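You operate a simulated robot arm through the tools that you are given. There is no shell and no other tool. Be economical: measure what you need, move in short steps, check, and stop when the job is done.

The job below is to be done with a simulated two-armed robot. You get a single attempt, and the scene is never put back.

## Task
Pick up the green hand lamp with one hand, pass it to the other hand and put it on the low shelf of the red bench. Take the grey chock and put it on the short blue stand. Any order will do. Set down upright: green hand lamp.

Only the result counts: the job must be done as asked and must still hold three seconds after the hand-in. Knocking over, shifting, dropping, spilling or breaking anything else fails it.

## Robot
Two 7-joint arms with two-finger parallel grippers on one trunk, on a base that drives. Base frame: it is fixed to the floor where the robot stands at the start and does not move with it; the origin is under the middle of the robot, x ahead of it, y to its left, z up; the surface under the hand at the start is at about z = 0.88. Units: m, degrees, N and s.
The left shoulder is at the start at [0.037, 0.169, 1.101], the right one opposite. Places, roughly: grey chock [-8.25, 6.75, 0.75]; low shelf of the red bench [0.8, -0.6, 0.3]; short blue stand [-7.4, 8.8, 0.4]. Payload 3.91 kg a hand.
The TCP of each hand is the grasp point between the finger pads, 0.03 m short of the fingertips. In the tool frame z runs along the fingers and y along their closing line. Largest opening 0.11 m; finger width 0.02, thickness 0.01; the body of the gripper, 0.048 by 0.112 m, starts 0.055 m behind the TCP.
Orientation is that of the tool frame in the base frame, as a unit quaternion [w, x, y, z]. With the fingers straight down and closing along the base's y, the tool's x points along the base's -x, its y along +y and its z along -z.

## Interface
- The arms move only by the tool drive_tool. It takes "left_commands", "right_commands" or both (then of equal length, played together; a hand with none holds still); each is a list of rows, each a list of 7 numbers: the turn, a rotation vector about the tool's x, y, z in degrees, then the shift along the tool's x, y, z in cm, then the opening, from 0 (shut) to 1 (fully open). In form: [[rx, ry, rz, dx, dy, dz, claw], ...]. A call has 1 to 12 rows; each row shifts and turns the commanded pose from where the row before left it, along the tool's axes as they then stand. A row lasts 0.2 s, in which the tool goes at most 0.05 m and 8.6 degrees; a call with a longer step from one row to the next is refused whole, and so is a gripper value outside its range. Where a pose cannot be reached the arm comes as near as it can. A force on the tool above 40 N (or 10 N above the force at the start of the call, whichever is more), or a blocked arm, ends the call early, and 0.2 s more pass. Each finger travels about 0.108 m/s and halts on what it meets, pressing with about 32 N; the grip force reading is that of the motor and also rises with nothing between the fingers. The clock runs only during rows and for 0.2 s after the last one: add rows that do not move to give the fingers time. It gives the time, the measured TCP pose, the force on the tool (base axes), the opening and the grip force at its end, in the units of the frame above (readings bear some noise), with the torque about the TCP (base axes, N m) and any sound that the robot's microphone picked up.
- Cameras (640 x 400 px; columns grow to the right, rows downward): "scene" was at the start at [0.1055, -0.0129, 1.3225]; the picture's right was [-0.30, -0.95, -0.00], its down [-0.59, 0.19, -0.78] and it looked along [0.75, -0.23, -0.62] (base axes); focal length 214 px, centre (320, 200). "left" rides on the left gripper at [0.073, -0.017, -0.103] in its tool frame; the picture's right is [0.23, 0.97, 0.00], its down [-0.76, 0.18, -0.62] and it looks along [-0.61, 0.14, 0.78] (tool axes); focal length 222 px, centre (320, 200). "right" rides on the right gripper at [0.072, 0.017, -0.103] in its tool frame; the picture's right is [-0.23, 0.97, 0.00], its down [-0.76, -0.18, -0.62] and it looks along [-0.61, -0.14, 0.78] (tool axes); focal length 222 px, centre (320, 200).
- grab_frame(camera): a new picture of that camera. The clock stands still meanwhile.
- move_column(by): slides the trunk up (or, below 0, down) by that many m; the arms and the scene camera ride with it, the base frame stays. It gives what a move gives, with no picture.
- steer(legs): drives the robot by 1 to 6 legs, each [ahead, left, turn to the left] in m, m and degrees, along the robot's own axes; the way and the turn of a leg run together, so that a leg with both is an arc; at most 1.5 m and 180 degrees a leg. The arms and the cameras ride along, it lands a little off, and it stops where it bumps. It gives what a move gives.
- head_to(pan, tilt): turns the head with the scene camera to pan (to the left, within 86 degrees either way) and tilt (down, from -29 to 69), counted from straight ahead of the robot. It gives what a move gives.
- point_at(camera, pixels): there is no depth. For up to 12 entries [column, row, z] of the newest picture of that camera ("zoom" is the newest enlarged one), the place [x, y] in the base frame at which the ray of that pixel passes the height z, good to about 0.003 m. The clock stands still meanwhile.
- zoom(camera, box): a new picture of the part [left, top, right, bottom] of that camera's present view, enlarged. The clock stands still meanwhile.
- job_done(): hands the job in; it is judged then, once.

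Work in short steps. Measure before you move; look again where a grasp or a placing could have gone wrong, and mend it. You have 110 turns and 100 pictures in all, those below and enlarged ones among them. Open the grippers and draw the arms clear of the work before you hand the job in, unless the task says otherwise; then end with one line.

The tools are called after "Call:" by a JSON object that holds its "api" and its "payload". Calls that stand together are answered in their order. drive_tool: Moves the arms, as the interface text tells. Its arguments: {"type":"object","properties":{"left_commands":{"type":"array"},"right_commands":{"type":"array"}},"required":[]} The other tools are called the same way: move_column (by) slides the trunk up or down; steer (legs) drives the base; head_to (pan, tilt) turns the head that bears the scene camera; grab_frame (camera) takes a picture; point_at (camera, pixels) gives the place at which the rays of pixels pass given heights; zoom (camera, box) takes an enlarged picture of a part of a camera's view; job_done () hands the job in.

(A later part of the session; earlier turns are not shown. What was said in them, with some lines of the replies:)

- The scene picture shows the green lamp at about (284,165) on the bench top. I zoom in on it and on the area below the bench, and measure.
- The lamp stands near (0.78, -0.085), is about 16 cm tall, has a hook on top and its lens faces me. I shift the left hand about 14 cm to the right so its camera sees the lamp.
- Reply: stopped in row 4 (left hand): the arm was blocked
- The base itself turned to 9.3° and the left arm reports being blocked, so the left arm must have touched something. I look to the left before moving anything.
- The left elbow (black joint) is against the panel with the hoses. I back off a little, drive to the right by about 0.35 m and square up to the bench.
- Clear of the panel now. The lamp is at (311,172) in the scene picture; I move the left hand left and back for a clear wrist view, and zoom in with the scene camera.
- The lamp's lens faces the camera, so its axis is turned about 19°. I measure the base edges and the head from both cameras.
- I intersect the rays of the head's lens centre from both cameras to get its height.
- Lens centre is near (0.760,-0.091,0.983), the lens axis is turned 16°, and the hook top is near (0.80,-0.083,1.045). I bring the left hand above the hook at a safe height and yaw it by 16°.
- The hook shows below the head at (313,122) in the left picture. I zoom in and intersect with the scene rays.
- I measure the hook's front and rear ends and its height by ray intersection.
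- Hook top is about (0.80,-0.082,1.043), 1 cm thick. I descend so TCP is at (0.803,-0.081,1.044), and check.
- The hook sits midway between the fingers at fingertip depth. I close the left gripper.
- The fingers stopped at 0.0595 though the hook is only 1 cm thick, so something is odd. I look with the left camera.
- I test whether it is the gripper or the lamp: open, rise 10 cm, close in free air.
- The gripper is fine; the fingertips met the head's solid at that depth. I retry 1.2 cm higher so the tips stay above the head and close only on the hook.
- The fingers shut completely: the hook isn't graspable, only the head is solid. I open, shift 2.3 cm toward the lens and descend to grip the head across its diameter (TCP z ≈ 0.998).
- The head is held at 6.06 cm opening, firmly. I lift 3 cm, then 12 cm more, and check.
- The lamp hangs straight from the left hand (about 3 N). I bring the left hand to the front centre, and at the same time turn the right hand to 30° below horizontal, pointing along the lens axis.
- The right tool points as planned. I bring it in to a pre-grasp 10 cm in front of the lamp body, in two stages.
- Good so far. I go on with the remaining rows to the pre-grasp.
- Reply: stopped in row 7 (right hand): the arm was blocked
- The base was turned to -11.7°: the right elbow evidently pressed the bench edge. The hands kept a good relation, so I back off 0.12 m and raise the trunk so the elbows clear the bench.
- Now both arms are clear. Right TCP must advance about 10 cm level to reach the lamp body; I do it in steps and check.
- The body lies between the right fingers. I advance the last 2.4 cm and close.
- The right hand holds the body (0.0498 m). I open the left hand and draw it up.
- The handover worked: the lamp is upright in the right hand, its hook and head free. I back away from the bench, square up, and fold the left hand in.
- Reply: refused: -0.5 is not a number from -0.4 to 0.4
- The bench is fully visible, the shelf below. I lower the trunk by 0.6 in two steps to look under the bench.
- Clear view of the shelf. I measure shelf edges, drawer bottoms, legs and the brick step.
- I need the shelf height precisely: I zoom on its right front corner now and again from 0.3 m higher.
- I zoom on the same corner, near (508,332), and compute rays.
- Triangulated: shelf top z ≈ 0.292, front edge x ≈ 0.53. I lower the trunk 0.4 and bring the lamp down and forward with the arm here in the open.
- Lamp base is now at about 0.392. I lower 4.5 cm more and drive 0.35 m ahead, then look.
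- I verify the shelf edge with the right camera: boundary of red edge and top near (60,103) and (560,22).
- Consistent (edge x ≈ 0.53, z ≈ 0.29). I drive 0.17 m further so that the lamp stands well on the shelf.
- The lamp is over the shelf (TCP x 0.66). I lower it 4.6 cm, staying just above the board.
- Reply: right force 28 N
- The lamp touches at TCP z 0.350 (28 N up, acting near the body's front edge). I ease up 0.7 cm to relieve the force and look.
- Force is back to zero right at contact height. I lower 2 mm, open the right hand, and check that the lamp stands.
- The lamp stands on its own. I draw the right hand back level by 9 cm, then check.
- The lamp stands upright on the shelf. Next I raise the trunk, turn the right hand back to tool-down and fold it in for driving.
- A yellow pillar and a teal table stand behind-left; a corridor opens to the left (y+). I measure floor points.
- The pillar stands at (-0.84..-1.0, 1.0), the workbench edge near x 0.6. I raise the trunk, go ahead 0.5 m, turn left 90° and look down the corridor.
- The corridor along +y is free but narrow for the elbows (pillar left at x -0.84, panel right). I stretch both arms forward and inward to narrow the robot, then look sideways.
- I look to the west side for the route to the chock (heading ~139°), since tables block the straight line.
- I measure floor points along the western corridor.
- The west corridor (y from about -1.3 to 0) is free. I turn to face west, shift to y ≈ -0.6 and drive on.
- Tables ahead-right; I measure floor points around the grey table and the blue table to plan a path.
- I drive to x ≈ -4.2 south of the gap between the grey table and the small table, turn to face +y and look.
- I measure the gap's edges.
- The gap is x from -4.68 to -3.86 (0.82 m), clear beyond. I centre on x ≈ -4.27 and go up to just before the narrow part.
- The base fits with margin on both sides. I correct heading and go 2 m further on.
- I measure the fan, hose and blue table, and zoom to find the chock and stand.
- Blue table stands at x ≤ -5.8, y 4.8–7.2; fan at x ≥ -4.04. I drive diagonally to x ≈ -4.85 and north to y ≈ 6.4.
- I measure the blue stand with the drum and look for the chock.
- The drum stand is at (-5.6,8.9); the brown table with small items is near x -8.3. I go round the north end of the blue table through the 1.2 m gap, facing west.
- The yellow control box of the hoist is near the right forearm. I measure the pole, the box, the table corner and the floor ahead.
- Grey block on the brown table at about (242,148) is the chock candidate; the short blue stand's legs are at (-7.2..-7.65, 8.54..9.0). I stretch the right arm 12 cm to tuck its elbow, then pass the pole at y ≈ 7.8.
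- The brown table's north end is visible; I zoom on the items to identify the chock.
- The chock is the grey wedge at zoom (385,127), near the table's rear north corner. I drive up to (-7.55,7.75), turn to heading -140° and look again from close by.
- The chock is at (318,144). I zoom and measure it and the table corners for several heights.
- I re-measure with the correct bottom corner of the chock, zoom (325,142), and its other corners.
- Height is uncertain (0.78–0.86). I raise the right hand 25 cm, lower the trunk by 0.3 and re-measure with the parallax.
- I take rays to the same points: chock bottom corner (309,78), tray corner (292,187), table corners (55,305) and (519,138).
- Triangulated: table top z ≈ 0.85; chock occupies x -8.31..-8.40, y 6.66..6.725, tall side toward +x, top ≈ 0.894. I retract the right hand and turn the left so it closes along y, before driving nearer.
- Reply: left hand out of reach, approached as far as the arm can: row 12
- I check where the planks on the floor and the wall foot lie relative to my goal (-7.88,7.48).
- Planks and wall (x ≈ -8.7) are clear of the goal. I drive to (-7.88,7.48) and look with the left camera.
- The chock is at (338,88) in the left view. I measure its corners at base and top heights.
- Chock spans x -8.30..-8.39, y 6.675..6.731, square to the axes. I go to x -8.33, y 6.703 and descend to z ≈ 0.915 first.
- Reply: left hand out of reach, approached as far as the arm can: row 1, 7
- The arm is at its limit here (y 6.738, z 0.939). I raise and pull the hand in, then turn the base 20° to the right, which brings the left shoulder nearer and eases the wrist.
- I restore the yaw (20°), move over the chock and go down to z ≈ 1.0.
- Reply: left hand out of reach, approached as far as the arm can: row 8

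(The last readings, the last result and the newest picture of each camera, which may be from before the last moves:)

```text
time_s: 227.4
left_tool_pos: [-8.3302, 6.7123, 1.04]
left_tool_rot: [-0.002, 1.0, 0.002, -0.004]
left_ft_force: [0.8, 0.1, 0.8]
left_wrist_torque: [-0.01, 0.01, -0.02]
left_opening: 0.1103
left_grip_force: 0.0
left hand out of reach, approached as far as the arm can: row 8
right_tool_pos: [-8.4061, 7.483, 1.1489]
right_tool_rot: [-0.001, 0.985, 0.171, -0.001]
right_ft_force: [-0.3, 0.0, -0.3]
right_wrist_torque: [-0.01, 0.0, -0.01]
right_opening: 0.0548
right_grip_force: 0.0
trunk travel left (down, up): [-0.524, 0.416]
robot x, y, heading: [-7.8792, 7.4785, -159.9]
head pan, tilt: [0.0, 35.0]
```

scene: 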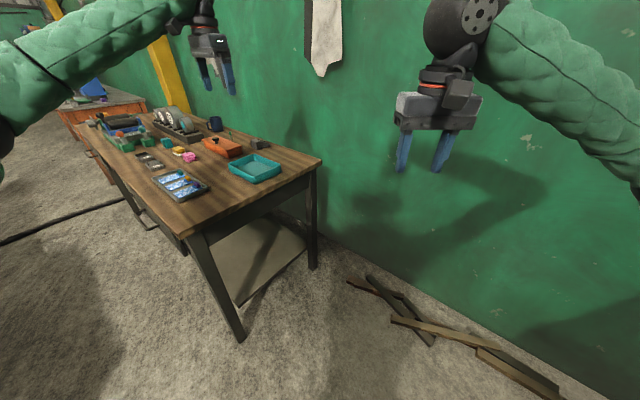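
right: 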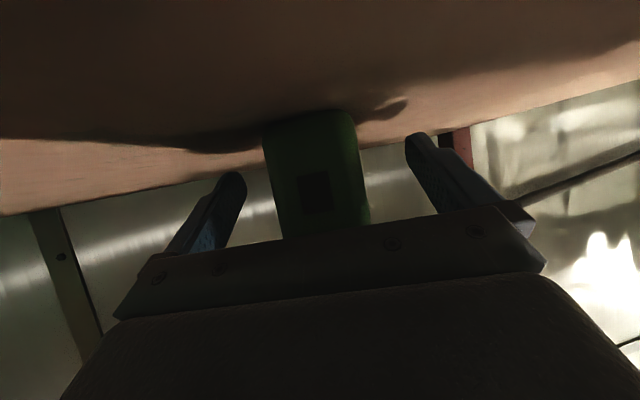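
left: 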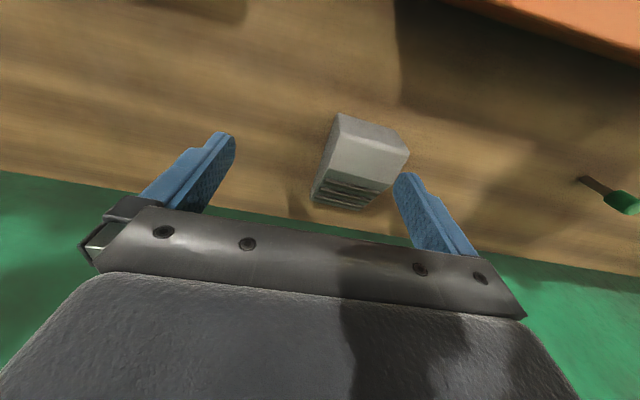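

Only 9 mm short in y now. I lower by the trunk (0.14 m), which keeps the arm's pose, then check.

Call:
{"api": "move_column", "payload": {"by": -0.14}}

Call:
{"api": "drive_tool", "payload": {"left_commands": [[0, 0, 0, 0, 0.9, 0, 1], [0, 0, 0, 0, 0, 0, 1]]}}

Call:
{"api": "grab_frame", "payload": {"camera": "left"}}

```text
time_s: 229.1
left_tool_pos: [-8.3341, 6.7246, 0.9192]
left_tool_rot: [0.007, 1.0, 0.0, -0.006]
left_ft_force: [0.0, 0.3, 0.3]
left_wrist_torque: [0.03, 0.02, -0.02]
left_opening: 0.1101
left_grip_force: 0.1
right_tool_pos: [-8.4084, 7.497, 1.0128]
right_tool_rot: [0.008, 0.985, 0.171, -0.001]
right_ft_force: [-0.2, -0.2, -0.4]
right_wrist_torque: [0.04, -0.03, -0.01]
right_opening: 0.0548
right_grip_force: 0.0
trunk travel left (down, up): [-0.384, 0.556]
robot x, y, heading: [-7.8817, 7.4774, -160.4]
head pan, tilt: [0.0, 35.0]
```

```text
time_s: 229.7
left_tool_pos: [-8.3336, 6.7234, 0.9181]
left_tool_rot: [0.006, 1.0, 0.0, -0.005]
left_ft_force: [-0.5, 0.1, -0.3]
left_wrist_torque: [0.0, 0.0, -0.01]
left_opening: 0.1098
left_grip_force: 0.1
left hand out of reach, approached as far as the arm can: row 1
right_tool_pos: [-8.4079, 7.4982, 1.0137]
right_tool_rot: [0.007, 0.985, 0.17, -0.002]
right_ft_force: [-0.2, 0.4, 0.5]
right_wrist_torque: [0.01, -0.02, 0.01]
right_opening: 0.055
right_grip_force: 0.0
trunk travel left (down, up): [-0.384, 0.556]
robot x, y, heading: [-7.8817, 7.4785, -160.2]
head pan, tilt: [0.0, 35.0]
```

```text
17 pictures are left
```

left: 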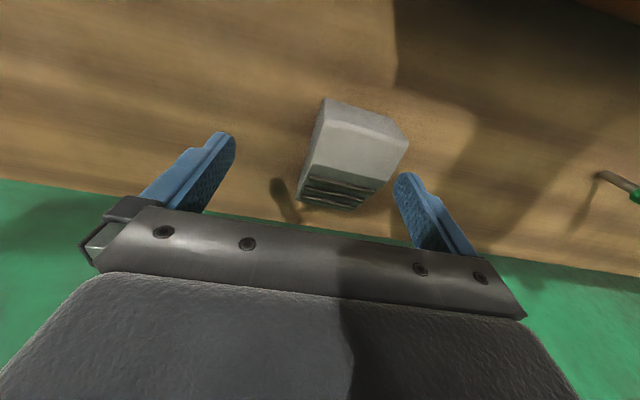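

Both hands tilted by about 0.8°: the left arm is probably resting on the table. I raise the trunk again at once and look at the left arm.

Call:
{"api": "move_column", "payload": {"by": 0.14}}

Call:
{"api": "head_to", "payload": {"pan": 50, "tilt": 50}}

Call:
{"api": "grab_frame", "payload": {"camera": "scene"}}

```text
time_s: 231.3
left_tool_pos: [-8.33, 6.7115, 1.04]
left_tool_rot: [-0.002, 1.0, 0.002, -0.002]
left_ft_force: [-0.7, -0.3, 0.5]
left_wrist_torque: [0.01, -0.01, 0.01]
left_opening: 0.11
left_grip_force: 0.0
right_tool_pos: [-8.4064, 7.4818, 1.1485]
right_tool_rot: [-0.001, 0.985, 0.172, 0.0]
right_ft_force: [0.5, -0.3, -0.6]
right_wrist_torque: [0.03, -0.01, -0.02]
right_opening: 0.0549
right_grip_force: 0.0
trunk travel left (down, up): [-0.524, 0.416]
robot x, y, heading: [-7.88, 7.4844, -159.9]
head pan, tilt: [0.0, 35.0]
```

```text
time_s: 232.5
left_tool_pos: [-8.33, 6.7118, 1.0397]
left_tool_rot: [-0.002, 1.0, 0.002, -0.005]
left_ft_force: [-0.7, 0.1, 0.6]
left_wrist_torque: [-0.01, 0.0, 0.02]
left_opening: 0.1099
left_grip_force: 0.0
right_tool_pos: [-8.406, 7.4831, 1.1491]
right_tool_rot: [0.0, 0.985, 0.173, 0.0]
right_ft_force: [0.4, 0.8, 0.3]
right_wrist_torque: [0.0, 0.0, 0.0]
right_opening: 0.055
right_grip_force: 0.1
trunk travel left (down, up): [-0.524, 0.416]
robot x, y, heading: [-7.8796, 7.4825, -160.1]
head pan, tilt: [50.0, 50.0]
```

```text
16 pictures are left
```

scene: 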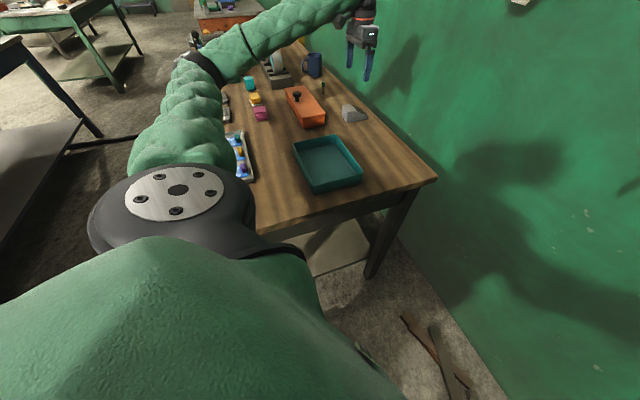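

The elbow is above the table's front edge, so the trunk must not go lower. Instead I raise it 8 cm and lower the hand with the arm itself, where the wrist comes level with the shoulder and reach improves.

Call:
{"api": "move_column", "payload": {"by": 0.08}}

Call:
{"api": "drive_tool", "payload": {"left_commands": [[0, 0, 0, 0, 0, 4, 1], [0, 0, 0, 0, 0, 4, 1], [0, 0, 0, 0, 0, 4, 1], [0, 0, 0, 0, 0.4, 4, 1], [0, 0, 0, 0, 0.5, 3.5, 1], [0, 0, 0, 0, 0, 0, 1]]}}

Call:
{"api": "grab_frame", "payload": {"camera": "left"}}

```text
time_s: 233.7
left_tool_pos: [-8.3309, 6.7115, 1.1197]
left_tool_rot: [-0.003, 1.0, 0.002, -0.003]
left_ft_force: [-1.0, -0.7, -0.5]
left_wrist_torque: [-0.01, 0.01, -0.01]
left_opening: 0.1102
left_grip_force: 0.1
right_tool_pos: [-8.4074, 7.482, 1.2288]
right_tool_rot: [-0.001, 0.985, 0.172, 0.0]
right_ft_force: [-0.1, -0.5, -0.3]
right_wrist_torque: [0.0, 0.0, 0.01]
right_opening: 0.0552
right_grip_force: 0.0
trunk travel left (down, up): [-0.604, 0.336]
robot x, y, heading: [-7.8808, 7.4798, -160.0]
head pan, tilt: [50.0, 50.0]
```

```text
time_s: 235.1
left_tool_pos: [-8.3296, 6.7112, 0.9241]
left_tool_rot: [0.0, 1.0, 0.007, -0.005]
left_ft_force: [0.4, -0.3, -0.4]
left_wrist_torque: [0.02, 0.0, -0.01]
left_opening: 0.1101
left_grip_force: 0.0
left hand out of reach, approached as far as the arm can: row 4, 5
right_tool_pos: [-8.4049, 7.4816, 1.2296]
right_tool_rot: [-0.001, 0.985, 0.173, 0.0]
right_ft_force: [0.7, -0.1, -0.6]
right_wrist_torque: [0.02, 0.01, -0.01]
right_opening: 0.0551
right_grip_force: 0.1
trunk travel left (down, up): [-0.604, 0.336]
robot x, y, heading: [-7.8778, 7.4833, -160.1]
head pan, tilt: [50.0, 50.0]
```

```text
15 pictures are left
```

left: 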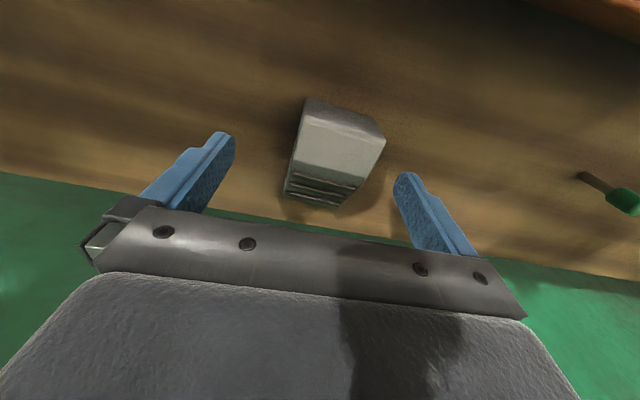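

Chock lies between the fingers (8 mm off centre, acceptable). I lower the trunk by 3.5 cm and check for tilt.

Call:
{"api": "move_column", "payload": {"by": -0.035}}

Call:
{"api": "grab_frame", "payload": {"camera": "left"}}

```text
time_s: 235.9
left_tool_pos: [-8.3305, 6.7116, 0.8906]
left_tool_rot: [0.0, 1.0, 0.007, -0.004]
left_ft_force: [-0.4, -0.5, -0.1]
left_wrist_torque: [0.0, -0.02, 0.01]
left_opening: 0.1097
left_grip_force: 0.1
right_tool_pos: [-8.4045, 7.4824, 1.1952]
right_tool_rot: [-0.001, 0.985, 0.171, -0.001]
right_ft_force: [0.8, 1.0, -0.2]
right_wrist_torque: [0.01, 0.03, -0.01]
right_opening: 0.0549
right_grip_force: 0.0
trunk travel left (down, up): [-0.569, 0.371]
robot x, y, heading: [-7.8779, 7.4791, -160.0]
head pan, tilt: [50.0, 50.0]
```

```text
14 pictures are left
```

left: 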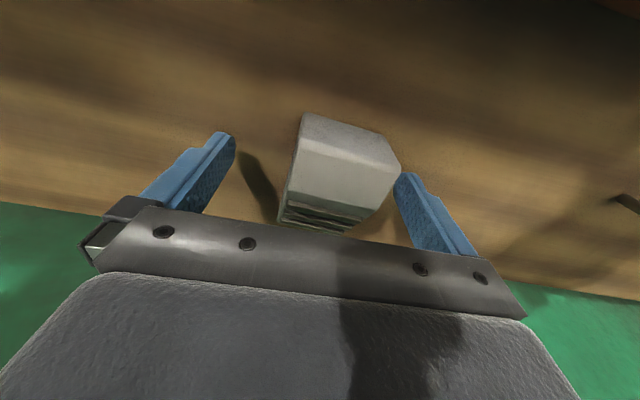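

Fingers straddle the chock with tips near the table. I close the left hand.

Call:
{"api": "drive_tool", "payload": {"left_commands": [[0, 0, 0, 0, 0, 0, 0.7], [0, 0, 0, 0, 0, 0, 0.5], [0, 0, 0, 0, 0, 0, 0.2], [0, 0, 0, 0, 0, 0, 0], [0, 0, 0, 0, 0, 0, 0], [0, 0, 0, 0, 0, 0, 0]]}}

Call:
{"api": "grab_frame", "payload": {"camera": "left"}}

```text
time_s: 237.3
left_tool_pos: [-8.331, 6.7109, 0.8894]
left_tool_rot: [0.0, 1.0, 0.006, -0.005]
left_ft_force: [-0.1, -0.5, -0.3]
left_wrist_torque: [-0.01, -0.02, -0.05]
left_opening: 0.0557
left_grip_force: 31.6
right_tool_pos: [-8.4057, 7.4828, 1.1944]
right_tool_rot: [-0.001, 0.985, 0.172, 0.0]
right_ft_force: [0.1, 0.0, 0.1]
right_wrist_torque: [0.03, -0.04, 0.02]
right_opening: 0.0549
right_grip_force: 0.1
trunk travel left (down, up): [-0.569, 0.371]
robot x, y, heading: [-7.876, 7.4836, -160.2]
head pan, tilt: [50.0, 50.0]
```

```text
13 pictures are left
```

left: 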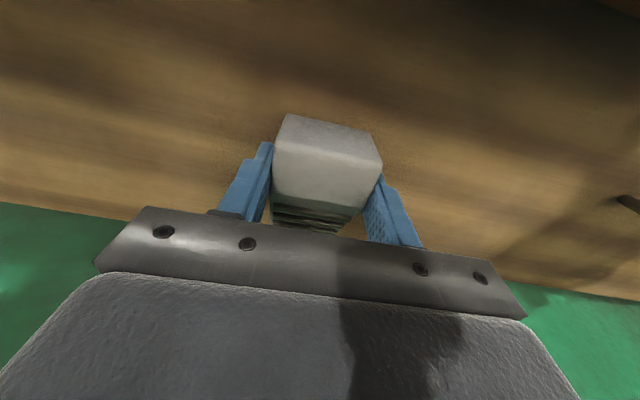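

The chock is held (0.0557 m). I lift it 0.3 m with the trunk, and back away from the table.

Call:
{"api": "move_column", "payload": {"by": 0.3}}

Call:
{"api": "steer", "payload": {"legs": [[-0.35, 0, 0]]}}

Call:
{"api": "head_to", "payload": {"pan": -70, "tilt": 40}}

Call:
{"api": "grab_frame", "payload": {"camera": "scene"}}

```text
time_s: 240.3
left_tool_pos: [-8.3311, 6.7113, 1.1883]
left_tool_rot: [0.0, 1.0, 0.005, -0.005]
left_ft_force: [0.0, -0.6, -0.7]
left_wrist_torque: [0.02, -0.03, 0.04]
left_opening: 0.0558
left_grip_force: 31.8
right_tool_pos: [-8.4059, 7.482, 1.4941]
right_tool_rot: [-0.001, 0.985, 0.172, -0.001]
right_ft_force: [0.2, 1.0, -0.4]
right_wrist_torque: [0.0, -0.01, 0.02]
right_opening: 0.0551
right_grip_force: 0.1
trunk travel left (down, up): [-0.869, 0.071]
robot x, y, heading: [-7.876, 7.4803, -160.2]
head pan, tilt: [50.0, 50.0]
```

```text
time_s: 242.6
left_tool_pos: [-8.0015, 6.8332, 1.1893]
left_tool_rot: [0.0, 1.0, 0.004, -0.004]
left_ft_force: [0.4, 0.1, -1.1]
left_wrist_torque: [0.01, 0.0, 0.0]
left_opening: 0.056
left_grip_force: 32.2
right_tool_pos: [-8.0727, 7.6038, 1.4935]
right_tool_rot: [-0.001, 0.985, 0.17, -0.001]
right_ft_force: [0.7, 0.5, 0.1]
right_wrist_torque: [-0.03, 0.03, 0.01]
right_opening: 0.055
right_grip_force: 0.2
trunk travel left (down, up): [-0.869, 0.071]
robot x, y, heading: [-7.5432, 7.6015, -160.6]
head pan, tilt: [50.0, 50.0]
```

```text
time_s: 244.6
left_tool_pos: [-7.9985, 6.8338, 1.1896]
left_tool_rot: [0.0, 1.0, 0.005, -0.004]
left_ft_force: [-0.5, -0.2, -2.1]
left_wrist_torque: [0.02, -0.03, 0.03]
left_opening: 0.0554
left_grip_force: 32.1
right_tool_pos: [-8.0714, 7.6036, 1.4938]
right_tool_rot: [-0.002, 0.985, 0.171, 0.0]
right_ft_force: [-0.4, 0.1, 0.4]
right_wrist_torque: [-0.01, 0.02, -0.02]
right_opening: 0.055
right_grip_force: 0.1
trunk travel left (down, up): [-0.869, 0.071]
robot x, y, heading: [-7.5444, 7.6029, -160.1]
head pan, tilt: [-70.0, 40.0]
```

```text
12 pictures are left
```

scene: 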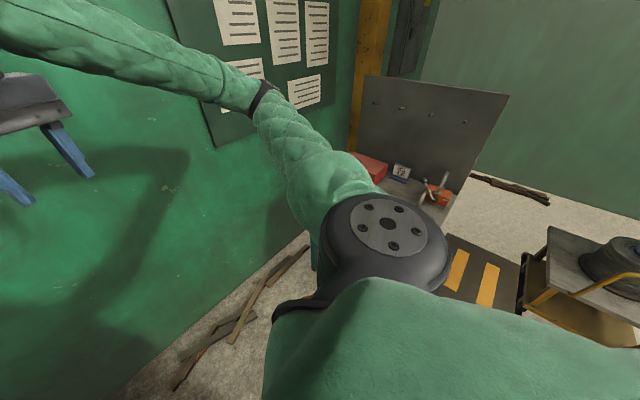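

The short blue stand (dark top with two orange stripes) is at (470,280). I draw the left hand in, align it with the robot, then turn right to face +y.

Call:
{"api": "drive_tool", "payload": {"left_commands": [[0, 0, 0, -0.58, -3.92, 0, 0], [0, 0, 0, -0.58, -3.92, 0, 0], [0, 0, 0, -0.58, -3.92, 0, 0], [0, 0, 0, -0.58, -3.92, 0, 0], [0, 0, 0, -0.58, -3.92, 0, 0], [0, 0, 0, -0.58, -3.92, 0, 0], [0, 0, 0, -0.58, -3.92, 0, 0], [0, 0, 0, -0.58, -3.92, 0, 0], [0, 0, 0, -0.58, -3.92, 0, 0], [0, 0, -6.6, 0, 0, 0, 0], [0, 0, -6.6, 0, 0, 0, 0], [0, 0, -6.5, 0, 0, 0, 0]]}}

Call:
{"api": "steer", "payload": {"legs": [[-0.3, 0, 0], [0, 0, -109.5]]}}

Call:
{"api": "head_to", "payload": {"pan": 5, "tilt": 40}}

Call:
{"api": "grab_frame", "payload": {"camera": "scene"}}

```text
time_s: 247.2
left_tool_pos: [-8.0533, 7.1845, 1.1907]
left_tool_rot: [-0.001, 0.985, 0.175, -0.003]
left_ft_force: [-0.3, 0.3, -1.8]
left_wrist_torque: [0.05, 0.0, 0.01]
left_opening: 0.0557
left_grip_force: 32.6
right_tool_pos: [-8.0732, 7.6059, 1.4944]
right_tool_rot: [0.0, 0.985, 0.171, 0.0]
right_ft_force: [-0.1, 0.2, 0.1]
right_wrist_torque: [0.0, 0.0, -0.03]
right_opening: 0.0551
right_grip_force: 0.0
trunk travel left (down, up): [-0.869, 0.071]
robot x, y, heading: [-7.5462, 7.6018, -160.2]
head pan, tilt: [-70.0, 40.0]
```

```text
time_s: 253.8
left_tool_pos: [-7.4663, 8.3292, 1.191]
left_tool_rot: [0.004, -0.694, 0.72, 0.001]
left_ft_force: [-0.1, 0.6, -1.9]
left_wrist_torque: [0.01, 0.0, 0.01]
left_opening: 0.0556
left_grip_force: 32.7
right_tool_pos: [-7.0709, 8.1884, 1.4924]
right_tool_rot: [0.0, -0.691, 0.723, 0.0]
right_ft_force: [0.3, -0.5, 0.3]
right_wrist_torque: [-0.01, 0.01, 0.02]
right_opening: 0.055
right_grip_force: 0.0
trunk travel left (down, up): [-0.869, 0.071]
robot x, y, heading: [-7.2693, 7.7009, 87.7]
head pan, tilt: [-70.0, 40.0]
```

```text
time_s: 255.3
left_tool_pos: [-7.467, 8.3286, 1.1896]
left_tool_rot: [0.004, -0.695, 0.719, 0.001]
left_ft_force: [-0.2, 0.2, -1.7]
left_wrist_torque: [-0.04, -0.01, 0.0]
left_opening: 0.0557
left_grip_force: 31.5
right_tool_pos: [-7.0699, 8.1869, 1.4948]
right_tool_rot: [0.001, -0.691, 0.723, -0.001]
right_ft_force: [-0.6, 0.1, 0.6]
right_wrist_torque: [0.01, 0.02, 0.01]
right_opening: 0.0553
right_grip_force: 0.1
trunk travel left (down, up): [-0.869, 0.071]
robot x, y, heading: [-7.2706, 7.6982, 87.7]
head pan, tilt: [5.0, 40.0]
```

```text
11 pictures are left
```

scene: 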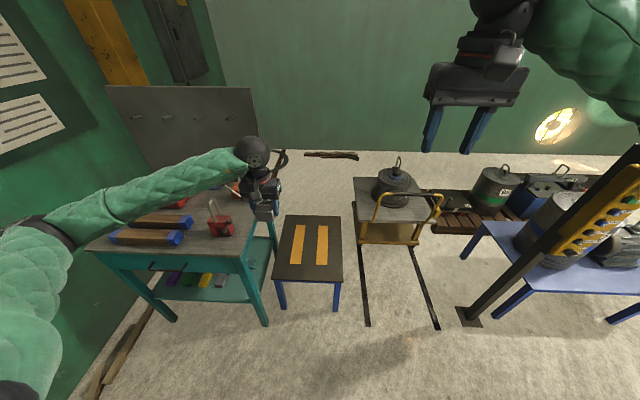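

The stand's top is free (275–342, 215–283). I measure the stand and the teal table beside it to choose where to stand.

Call:
{"api": "point_at", "payload": {"camera": "scene", "pixels": [[283, 308, 0], [336, 310, 0], [274, 281, 0.4], [343, 283, 0.4], [341, 217, 0.4], [287, 216, 0.4], [265, 325, 0], [172, 321, 0], [245, 250, 0.75], [92, 250, 0.75], [309, 245, 0.4]]}}

```text
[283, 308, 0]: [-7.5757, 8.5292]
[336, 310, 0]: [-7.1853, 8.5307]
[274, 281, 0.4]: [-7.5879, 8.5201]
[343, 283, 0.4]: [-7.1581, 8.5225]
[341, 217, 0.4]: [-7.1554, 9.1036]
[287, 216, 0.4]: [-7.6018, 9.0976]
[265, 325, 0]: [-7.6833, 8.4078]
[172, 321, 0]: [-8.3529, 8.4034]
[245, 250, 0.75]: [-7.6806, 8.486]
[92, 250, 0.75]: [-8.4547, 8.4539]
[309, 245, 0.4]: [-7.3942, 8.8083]
```

Stand top: x -7.60..-7.16, y 8.52..9.10, z 0.40. I go to (-7.05,7.75) heading 100°, stretch the left arm forward, then lower the trunk by 0.4.

Call:
{"api": "steer", "payload": {"legs": [[0.06, -0.218, 0], [0, 0, 12.3]]}}

Call:
{"api": "drive_tool", "payload": {"left_commands": [[0, 0, 0, -4, -1, 0, 0], [0, 0, 0, -4, -1, 0, 0], [0, 0, 0, -4, -1, 0, 0], [0, 0, 0, -4, -1, 0, 0], [0, 0, 0, -4, -1, 0, 0], [0, 0, 0, -4, -1, 0, 0], [0, 0, 0, 0, 0, 0, 0]]}}

Call:
{"api": "move_column", "payload": {"by": -0.4}}

Call:
{"api": "head_to", "payload": {"pan": 30, "tilt": 35}}

Call:
{"api": "grab_frame", "payload": {"camera": "scene"}}

```text
time_s: 257.8
left_tool_pos: [-7.3732, 8.3252, 1.1905]
left_tool_rot: [-0.003, 0.765, -0.644, -0.002]
left_ft_force: [0.2, -0.3, -1.3]
left_wrist_torque: [-0.02, 0.03, -0.01]
left_opening: 0.0557
left_grip_force: 32.3
right_tool_pos: [-6.9553, 8.2681, 1.493]
right_tool_rot: [0.0, 0.762, -0.648, 0.001]
right_ft_force: [0.4, -0.4, 1.2]
right_wrist_torque: [-0.03, -0.02, 0.02]
right_opening: 0.0552
right_grip_force: 0.1
trunk travel left (down, up): [-0.869, 0.071]
robot x, y, heading: [-7.0554, 7.752, 99.4]
head pan, tilt: [5.0, 40.0]
```

```text
time_s: 259.4
left_tool_pos: [-7.3585, 8.5737, 1.1953]
left_tool_rot: [-0.004, 0.765, -0.644, -0.002]
left_ft_force: [-0.4, -0.3, -1.7]
left_wrist_torque: [-0.05, 0.0, 0.01]
left_opening: 0.0558
left_grip_force: 31.8
right_tool_pos: [-6.9564, 8.2671, 1.4943]
right_tool_rot: [-0.001, 0.762, -0.648, 0.0]
right_ft_force: [-0.1, -0.4, -0.4]
right_wrist_torque: [0.04, 0.01, 0.02]
right_opening: 0.0548
right_grip_force: 0.2
trunk travel left (down, up): [-0.869, 0.071]
robot x, y, heading: [-7.0542, 7.7505, 99.1]
head pan, tilt: [5.0, 40.0]
```

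```text
time_s: 263.2
left_tool_pos: [-7.357, 8.5742, 0.7961]
left_tool_rot: [-0.003, 0.765, -0.644, -0.002]
left_ft_force: [0.1, -0.7, -2.1]
left_wrist_torque: [-0.04, 0.0, 0.0]
left_opening: 0.0556
left_grip_force: 31.9
right_tool_pos: [-6.9564, 8.2678, 1.0926]
right_tool_rot: [-0.001, 0.762, -0.648, 0.001]
right_ft_force: [-0.5, 0.0, 0.3]
right_wrist_torque: [-0.05, -0.01, 0.01]
right_opening: 0.055
right_grip_force: 0.1
trunk travel left (down, up): [-0.469, 0.471]
robot x, y, heading: [-7.0532, 7.75, 99.2]
head pan, tilt: [5.0, 40.0]
```

```text
time_s: 264.1
left_tool_pos: [-7.3583, 8.5747, 0.7964]
left_tool_rot: [-0.004, 0.765, -0.644, -0.002]
left_ft_force: [0.2, 1.0, -2.2]
left_wrist_torque: [-0.03, 0.01, -0.01]
left_opening: 0.0557
left_grip_force: 32.2
right_tool_pos: [-6.9562, 8.2663, 1.0942]
right_tool_rot: [-0.001, 0.761, -0.649, 0.0]
right_ft_force: [0.3, 0.6, 0.4]
right_wrist_torque: [0.0, 0.04, -0.01]
right_opening: 0.0546
right_grip_force: 0.1
trunk travel left (down, up): [-0.469, 0.471]
robot x, y, heading: [-7.0519, 7.7504, 99.5]
head pan, tilt: [30.0, 35.0]
```

```text
10 pictures are left
```

scene: 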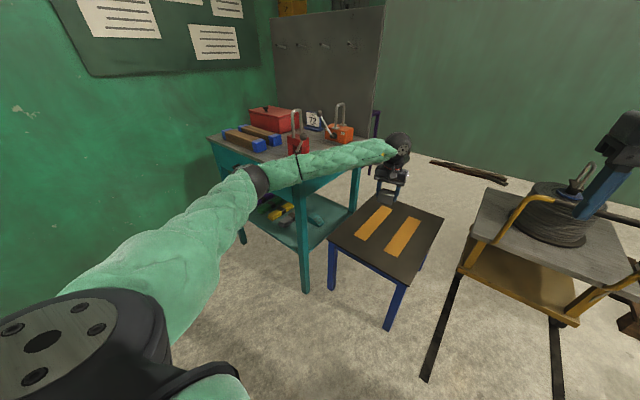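

Elbow and forearm clear the teal table. I lower 0.25 more, then shift 0.10 m ahead and 0.06 m right.

Call:
{"api": "move_column", "payload": {"by": -0.25}}

Call:
{"api": "steer", "payload": {"legs": [[0.1, -0.057, 0]]}}

Call:
{"api": "grab_frame", "payload": {"camera": "scene"}}

```text
time_s: 266.7
left_tool_pos: [-7.3584, 8.5748, 0.5456]
left_tool_rot: [-0.004, 0.765, -0.644, -0.001]
left_ft_force: [0.2, -0.2, -2.3]
left_wrist_torque: [0.0, -0.02, 0.05]
left_opening: 0.0557
left_grip_force: 31.9
right_tool_pos: [-6.9566, 8.267, 0.8452]
right_tool_rot: [-0.001, 0.761, -0.648, 0.0]
right_ft_force: [-0.4, -1.1, 0.6]
right_wrist_torque: [0.0, -0.02, 0.03]
right_opening: 0.0549
right_grip_force: 0.0
trunk travel left (down, up): [-0.219, 0.721]
robot x, y, heading: [-7.0559, 7.7505, 99.1]
head pan, tilt: [30.0, 35.0]
```

```text
time_s: 267.9
left_tool_pos: [-7.3204, 8.6823, 0.546]
left_tool_rot: [-0.004, 0.766, -0.643, -0.001]
left_ft_force: [0.2, -0.1, -1.1]
left_wrist_torque: [-0.04, 0.0, -0.02]
left_opening: 0.056
left_grip_force: 32.5
right_tool_pos: [-6.9171, 8.3751, 0.844]
right_tool_rot: [0.0, 0.762, -0.648, 0.001]
right_ft_force: [0.7, -0.2, -0.4]
right_wrist_torque: [0.0, 0.01, 0.01]
right_opening: 0.0552
right_grip_force: 0.0
trunk travel left (down, up): [-0.219, 0.721]
robot x, y, heading: [-7.0169, 7.8562, 99.6]
head pan, tilt: [30.0, 35.0]
```

```text
9 pictures are left
```

scene: 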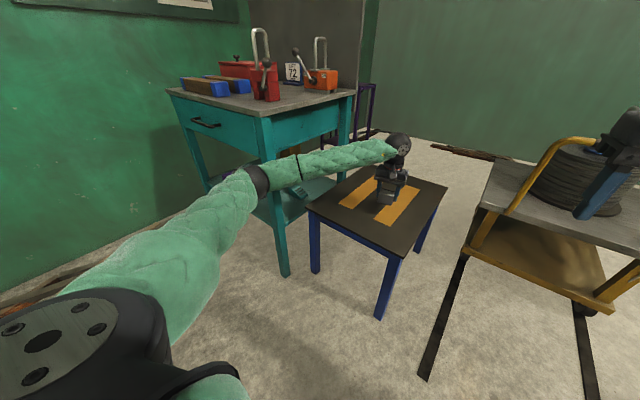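

The chock is above the stand. I lower with the arm by 9 cm in decreasing steps, watching the force.

Call:
{"api": "drive_tool", "payload": {"left_commands": [[0, 0, 0, 0, 0, 3, 0], [0, 0, 0, 0, 0, 3, 0], [0, 0, 0, 0, 0, 2, 0], [0, 0, 0, 0, 0, 0, 0]]}}

Call:
{"api": "zoom", "payload": {"camera": "scene", "box": [340, 120, 450, 230]}}

```text
time_s: 268.6
left_tool_pos: [-7.3185, 8.6824, 0.4888]
left_tool_rot: [-0.007, 0.765, -0.644, -0.003]
left_ft_force: [2.3, -9.7, 18.1]
left_wrist_torque: [-0.54, 0.45, 0.22]
left_opening: 0.0559
left_grip_force: 32.3
right_tool_pos: [-6.92, 8.3749, 0.8437]
right_tool_rot: [0.0, 0.763, -0.647, 0.001]
right_ft_force: [0.2, 0.4, 0.4]
right_wrist_torque: [-0.02, 0.0, 0.0]
right_opening: 0.0551
right_grip_force: 0.1
trunk travel left (down, up): [-0.219, 0.721]
robot x, y, heading: [-7.0138, 7.8568, 99.7]
head pan, tilt: [30.0, 35.0]
stopped in row 3 (left hand): the force on the tool passed its limit at 50 N (the readings are from after the stop); the commanded pose is now the measured one
```

```text
3.64 times, centred on (395, 175) of scene
```

zoom: 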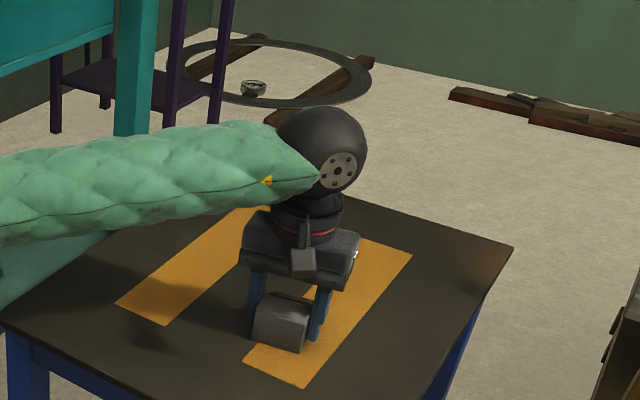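

Contact at TCP z 0.489 (50 N stop); the chock appears on the stand top. I ease up 3 mm and read the force.

Call:
{"api": "drive_tool", "payload": {"left_commands": [[0, 0, 0, 0, 0, -0.3, 0], [0, 0, 0, 0, 0, 0, 0], [0, 0, 0, 0, 0, 0, 0]]}}

Call:
{"api": "grab_frame", "payload": {"camera": "left"}}

```text
time_s: 269.4
left_tool_pos: [-7.3183, 8.6826, 0.4885]
left_tool_rot: [-0.006, 0.765, -0.644, -0.003]
left_ft_force: [1.8, -5.2, 4.4]
left_wrist_torque: [0.16, 0.15, 0.04]
left_opening: 0.0557
left_grip_force: 31.7
right_tool_pos: [-6.9191, 8.3759, 0.8426]
right_tool_rot: [-0.001, 0.762, -0.648, 0.0]
right_ft_force: [-0.6, -0.1, 0.6]
right_wrist_torque: [0.03, 0.02, 0.01]
right_opening: 0.0548
right_grip_force: 0.1
trunk travel left (down, up): [-0.219, 0.721]
robot x, y, heading: [-7.0172, 7.8603, 99.3]
head pan, tilt: [30.0, 35.0]
```

```text
7 pictures are left
```

left: 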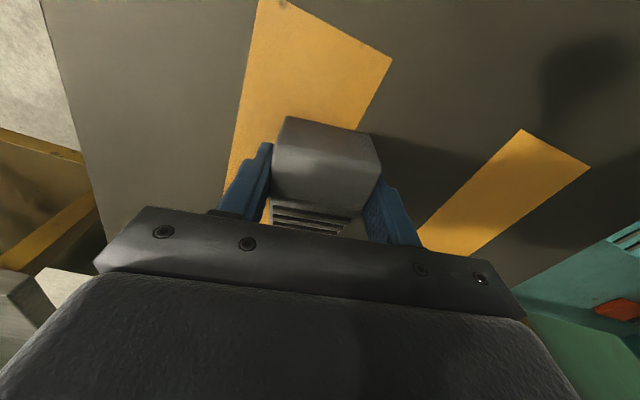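

The chock rests on the stand (light contact), well inside the edges. I open and rise straight up.

Call:
{"api": "drive_tool", "payload": {"left_commands": [[0, 0, 0, 0, 0, 0, 0.65], [0, 0, 0, 0, 0, 0, 0.85], [0, 0, 0, 0, 0, 0, 1], [0, 0, 0, 0, 0, 0, 1], [0, 0, 0, 0, 0, -2, 1], [0, 0, 0, 0, 0, -4, 1], [0, 0, 0, 0, 0, -4, 1], [0, 0, 0, 0, 0, -4, 1], [0, 0, 0, 0, 0, 0, 1]]}}

Call:
{"api": "grab_frame", "payload": {"camera": "left"}}

Call:
{"api": "zoom", "payload": {"camera": "scene", "box": [300, 120, 460, 260]}}

```text
time_s: 271.4
left_tool_pos: [-7.3192, 8.6828, 0.6273]
left_tool_rot: [-0.006, 0.766, -0.643, -0.003]
left_ft_force: [0.7, -0.3, 0.8]
left_wrist_torque: [-0.03, -0.02, -0.01]
left_opening: 0.1103
left_grip_force: 0.0
right_tool_pos: [-6.9194, 8.3757, 0.8437]
right_tool_rot: [0.0, 0.763, -0.647, 0.001]
right_ft_force: [-0.1, -0.3, -0.4]
right_wrist_torque: [0.03, 0.03, -0.01]
right_opening: 0.0552
right_grip_force: 0.1
trunk travel left (down, up): [-0.219, 0.721]
robot x, y, heading: [-7.0148, 7.8605, 99.4]
head pan, tilt: [30.0, 35.0]
```

```text
6 pictures are left
```

left: 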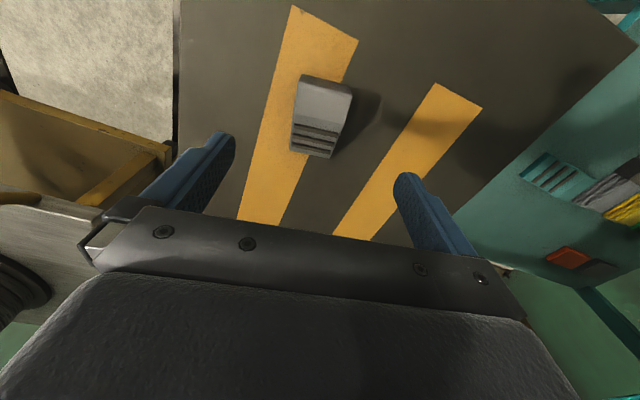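

```text
2.86 times, centred on (380, 190) of scene
```

zoom: 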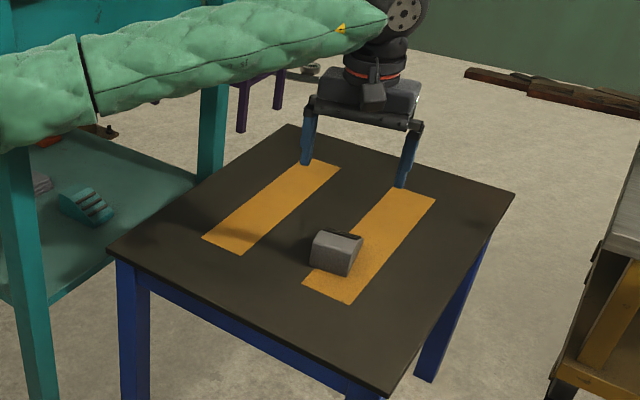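

The chock sits flat on the stand. I back the robot away and do a last check.

Call:
{"api": "steer", "payload": {"legs": [[-0.4, 0, 0]]}}

Call:
{"api": "grab_frame", "payload": {"camera": "scene"}}

```text
time_s: 273.9
left_tool_pos: [-7.2482, 8.2967, 0.6264]
left_tool_rot: [-0.007, 0.763, -0.646, -0.003]
left_ft_force: [-0.3, -0.3, -0.8]
left_wrist_torque: [-0.03, 0.0, 0.01]
left_opening: 0.1099
left_grip_force: 0.0
right_tool_pos: [-6.8511, 7.9867, 0.8437]
right_tool_rot: [-0.001, 0.76, -0.65, 0.001]
right_ft_force: [-0.2, 1.1, 0.4]
right_wrist_torque: [0.03, -0.01, 0.01]
right_opening: 0.055
right_grip_force: 0.1
trunk travel left (down, up): [-0.219, 0.721]
robot x, y, heading: [-6.9515, 7.4684, 98.8]
head pan, tilt: [30.0, 35.0]
```

```text
4 pictures are left
```

scene: 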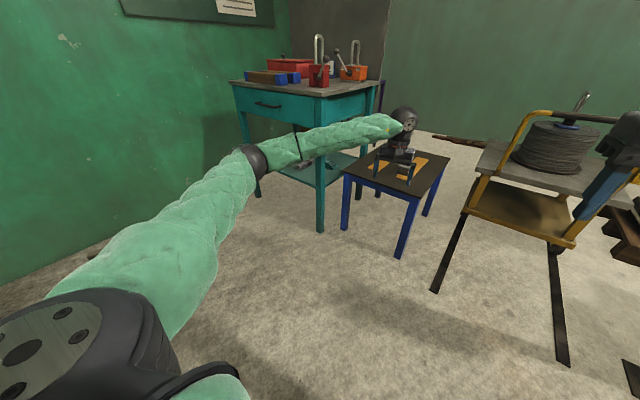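

The scene is undisturbed and both hands are clear of the work; both grippers are open (the right partly), so I open the right one fully and hand in.

Call:
{"api": "drive_tool", "payload": {"right_commands": [[0, 0, 0, 0, 0, 0, 1], [0, 0, 0, 0, 0, 0, 1], [0, 0, 0, 0, 0, 0, 1]]}}

Call:
{"api": "job_done", "payload": {}}

```text
time_s: 274.7
left_tool_pos: [-7.2481, 8.296, 0.6265]
left_tool_rot: [-0.006, 0.762, -0.647, -0.003]
left_ft_force: [-1.0, 0.6, 0.2]
left_wrist_torque: [-0.02, 0.01, -0.01]
left_opening: 0.1101
left_grip_force: 0.1
right_tool_pos: [-6.8523, 7.9869, 0.8431]
right_tool_rot: [0.0, 0.759, -0.651, 0.001]
right_ft_force: [-0.4, 1.3, -0.7]
right_wrist_torque: [0.03, -0.01, -0.01]
right_opening: 0.1101
right_grip_force: 0.1
trunk travel left (down, up): [-0.219, 0.721]
robot x, y, heading: [-6.9554, 7.47, 98.8]
head pan, tilt: [30.0, 35.0]
```

```text
The job is handed in.
```

The job is handed in: the green hand lamp went from the left hand to the right and stands upright on the red bench's low shelf, and the grey chock is on the short blue stand; the arms bumped or pressed on fixed furniture three times on the way (hose panel, red bench, chock's table), and I saw nothing moved in the pictures I took.
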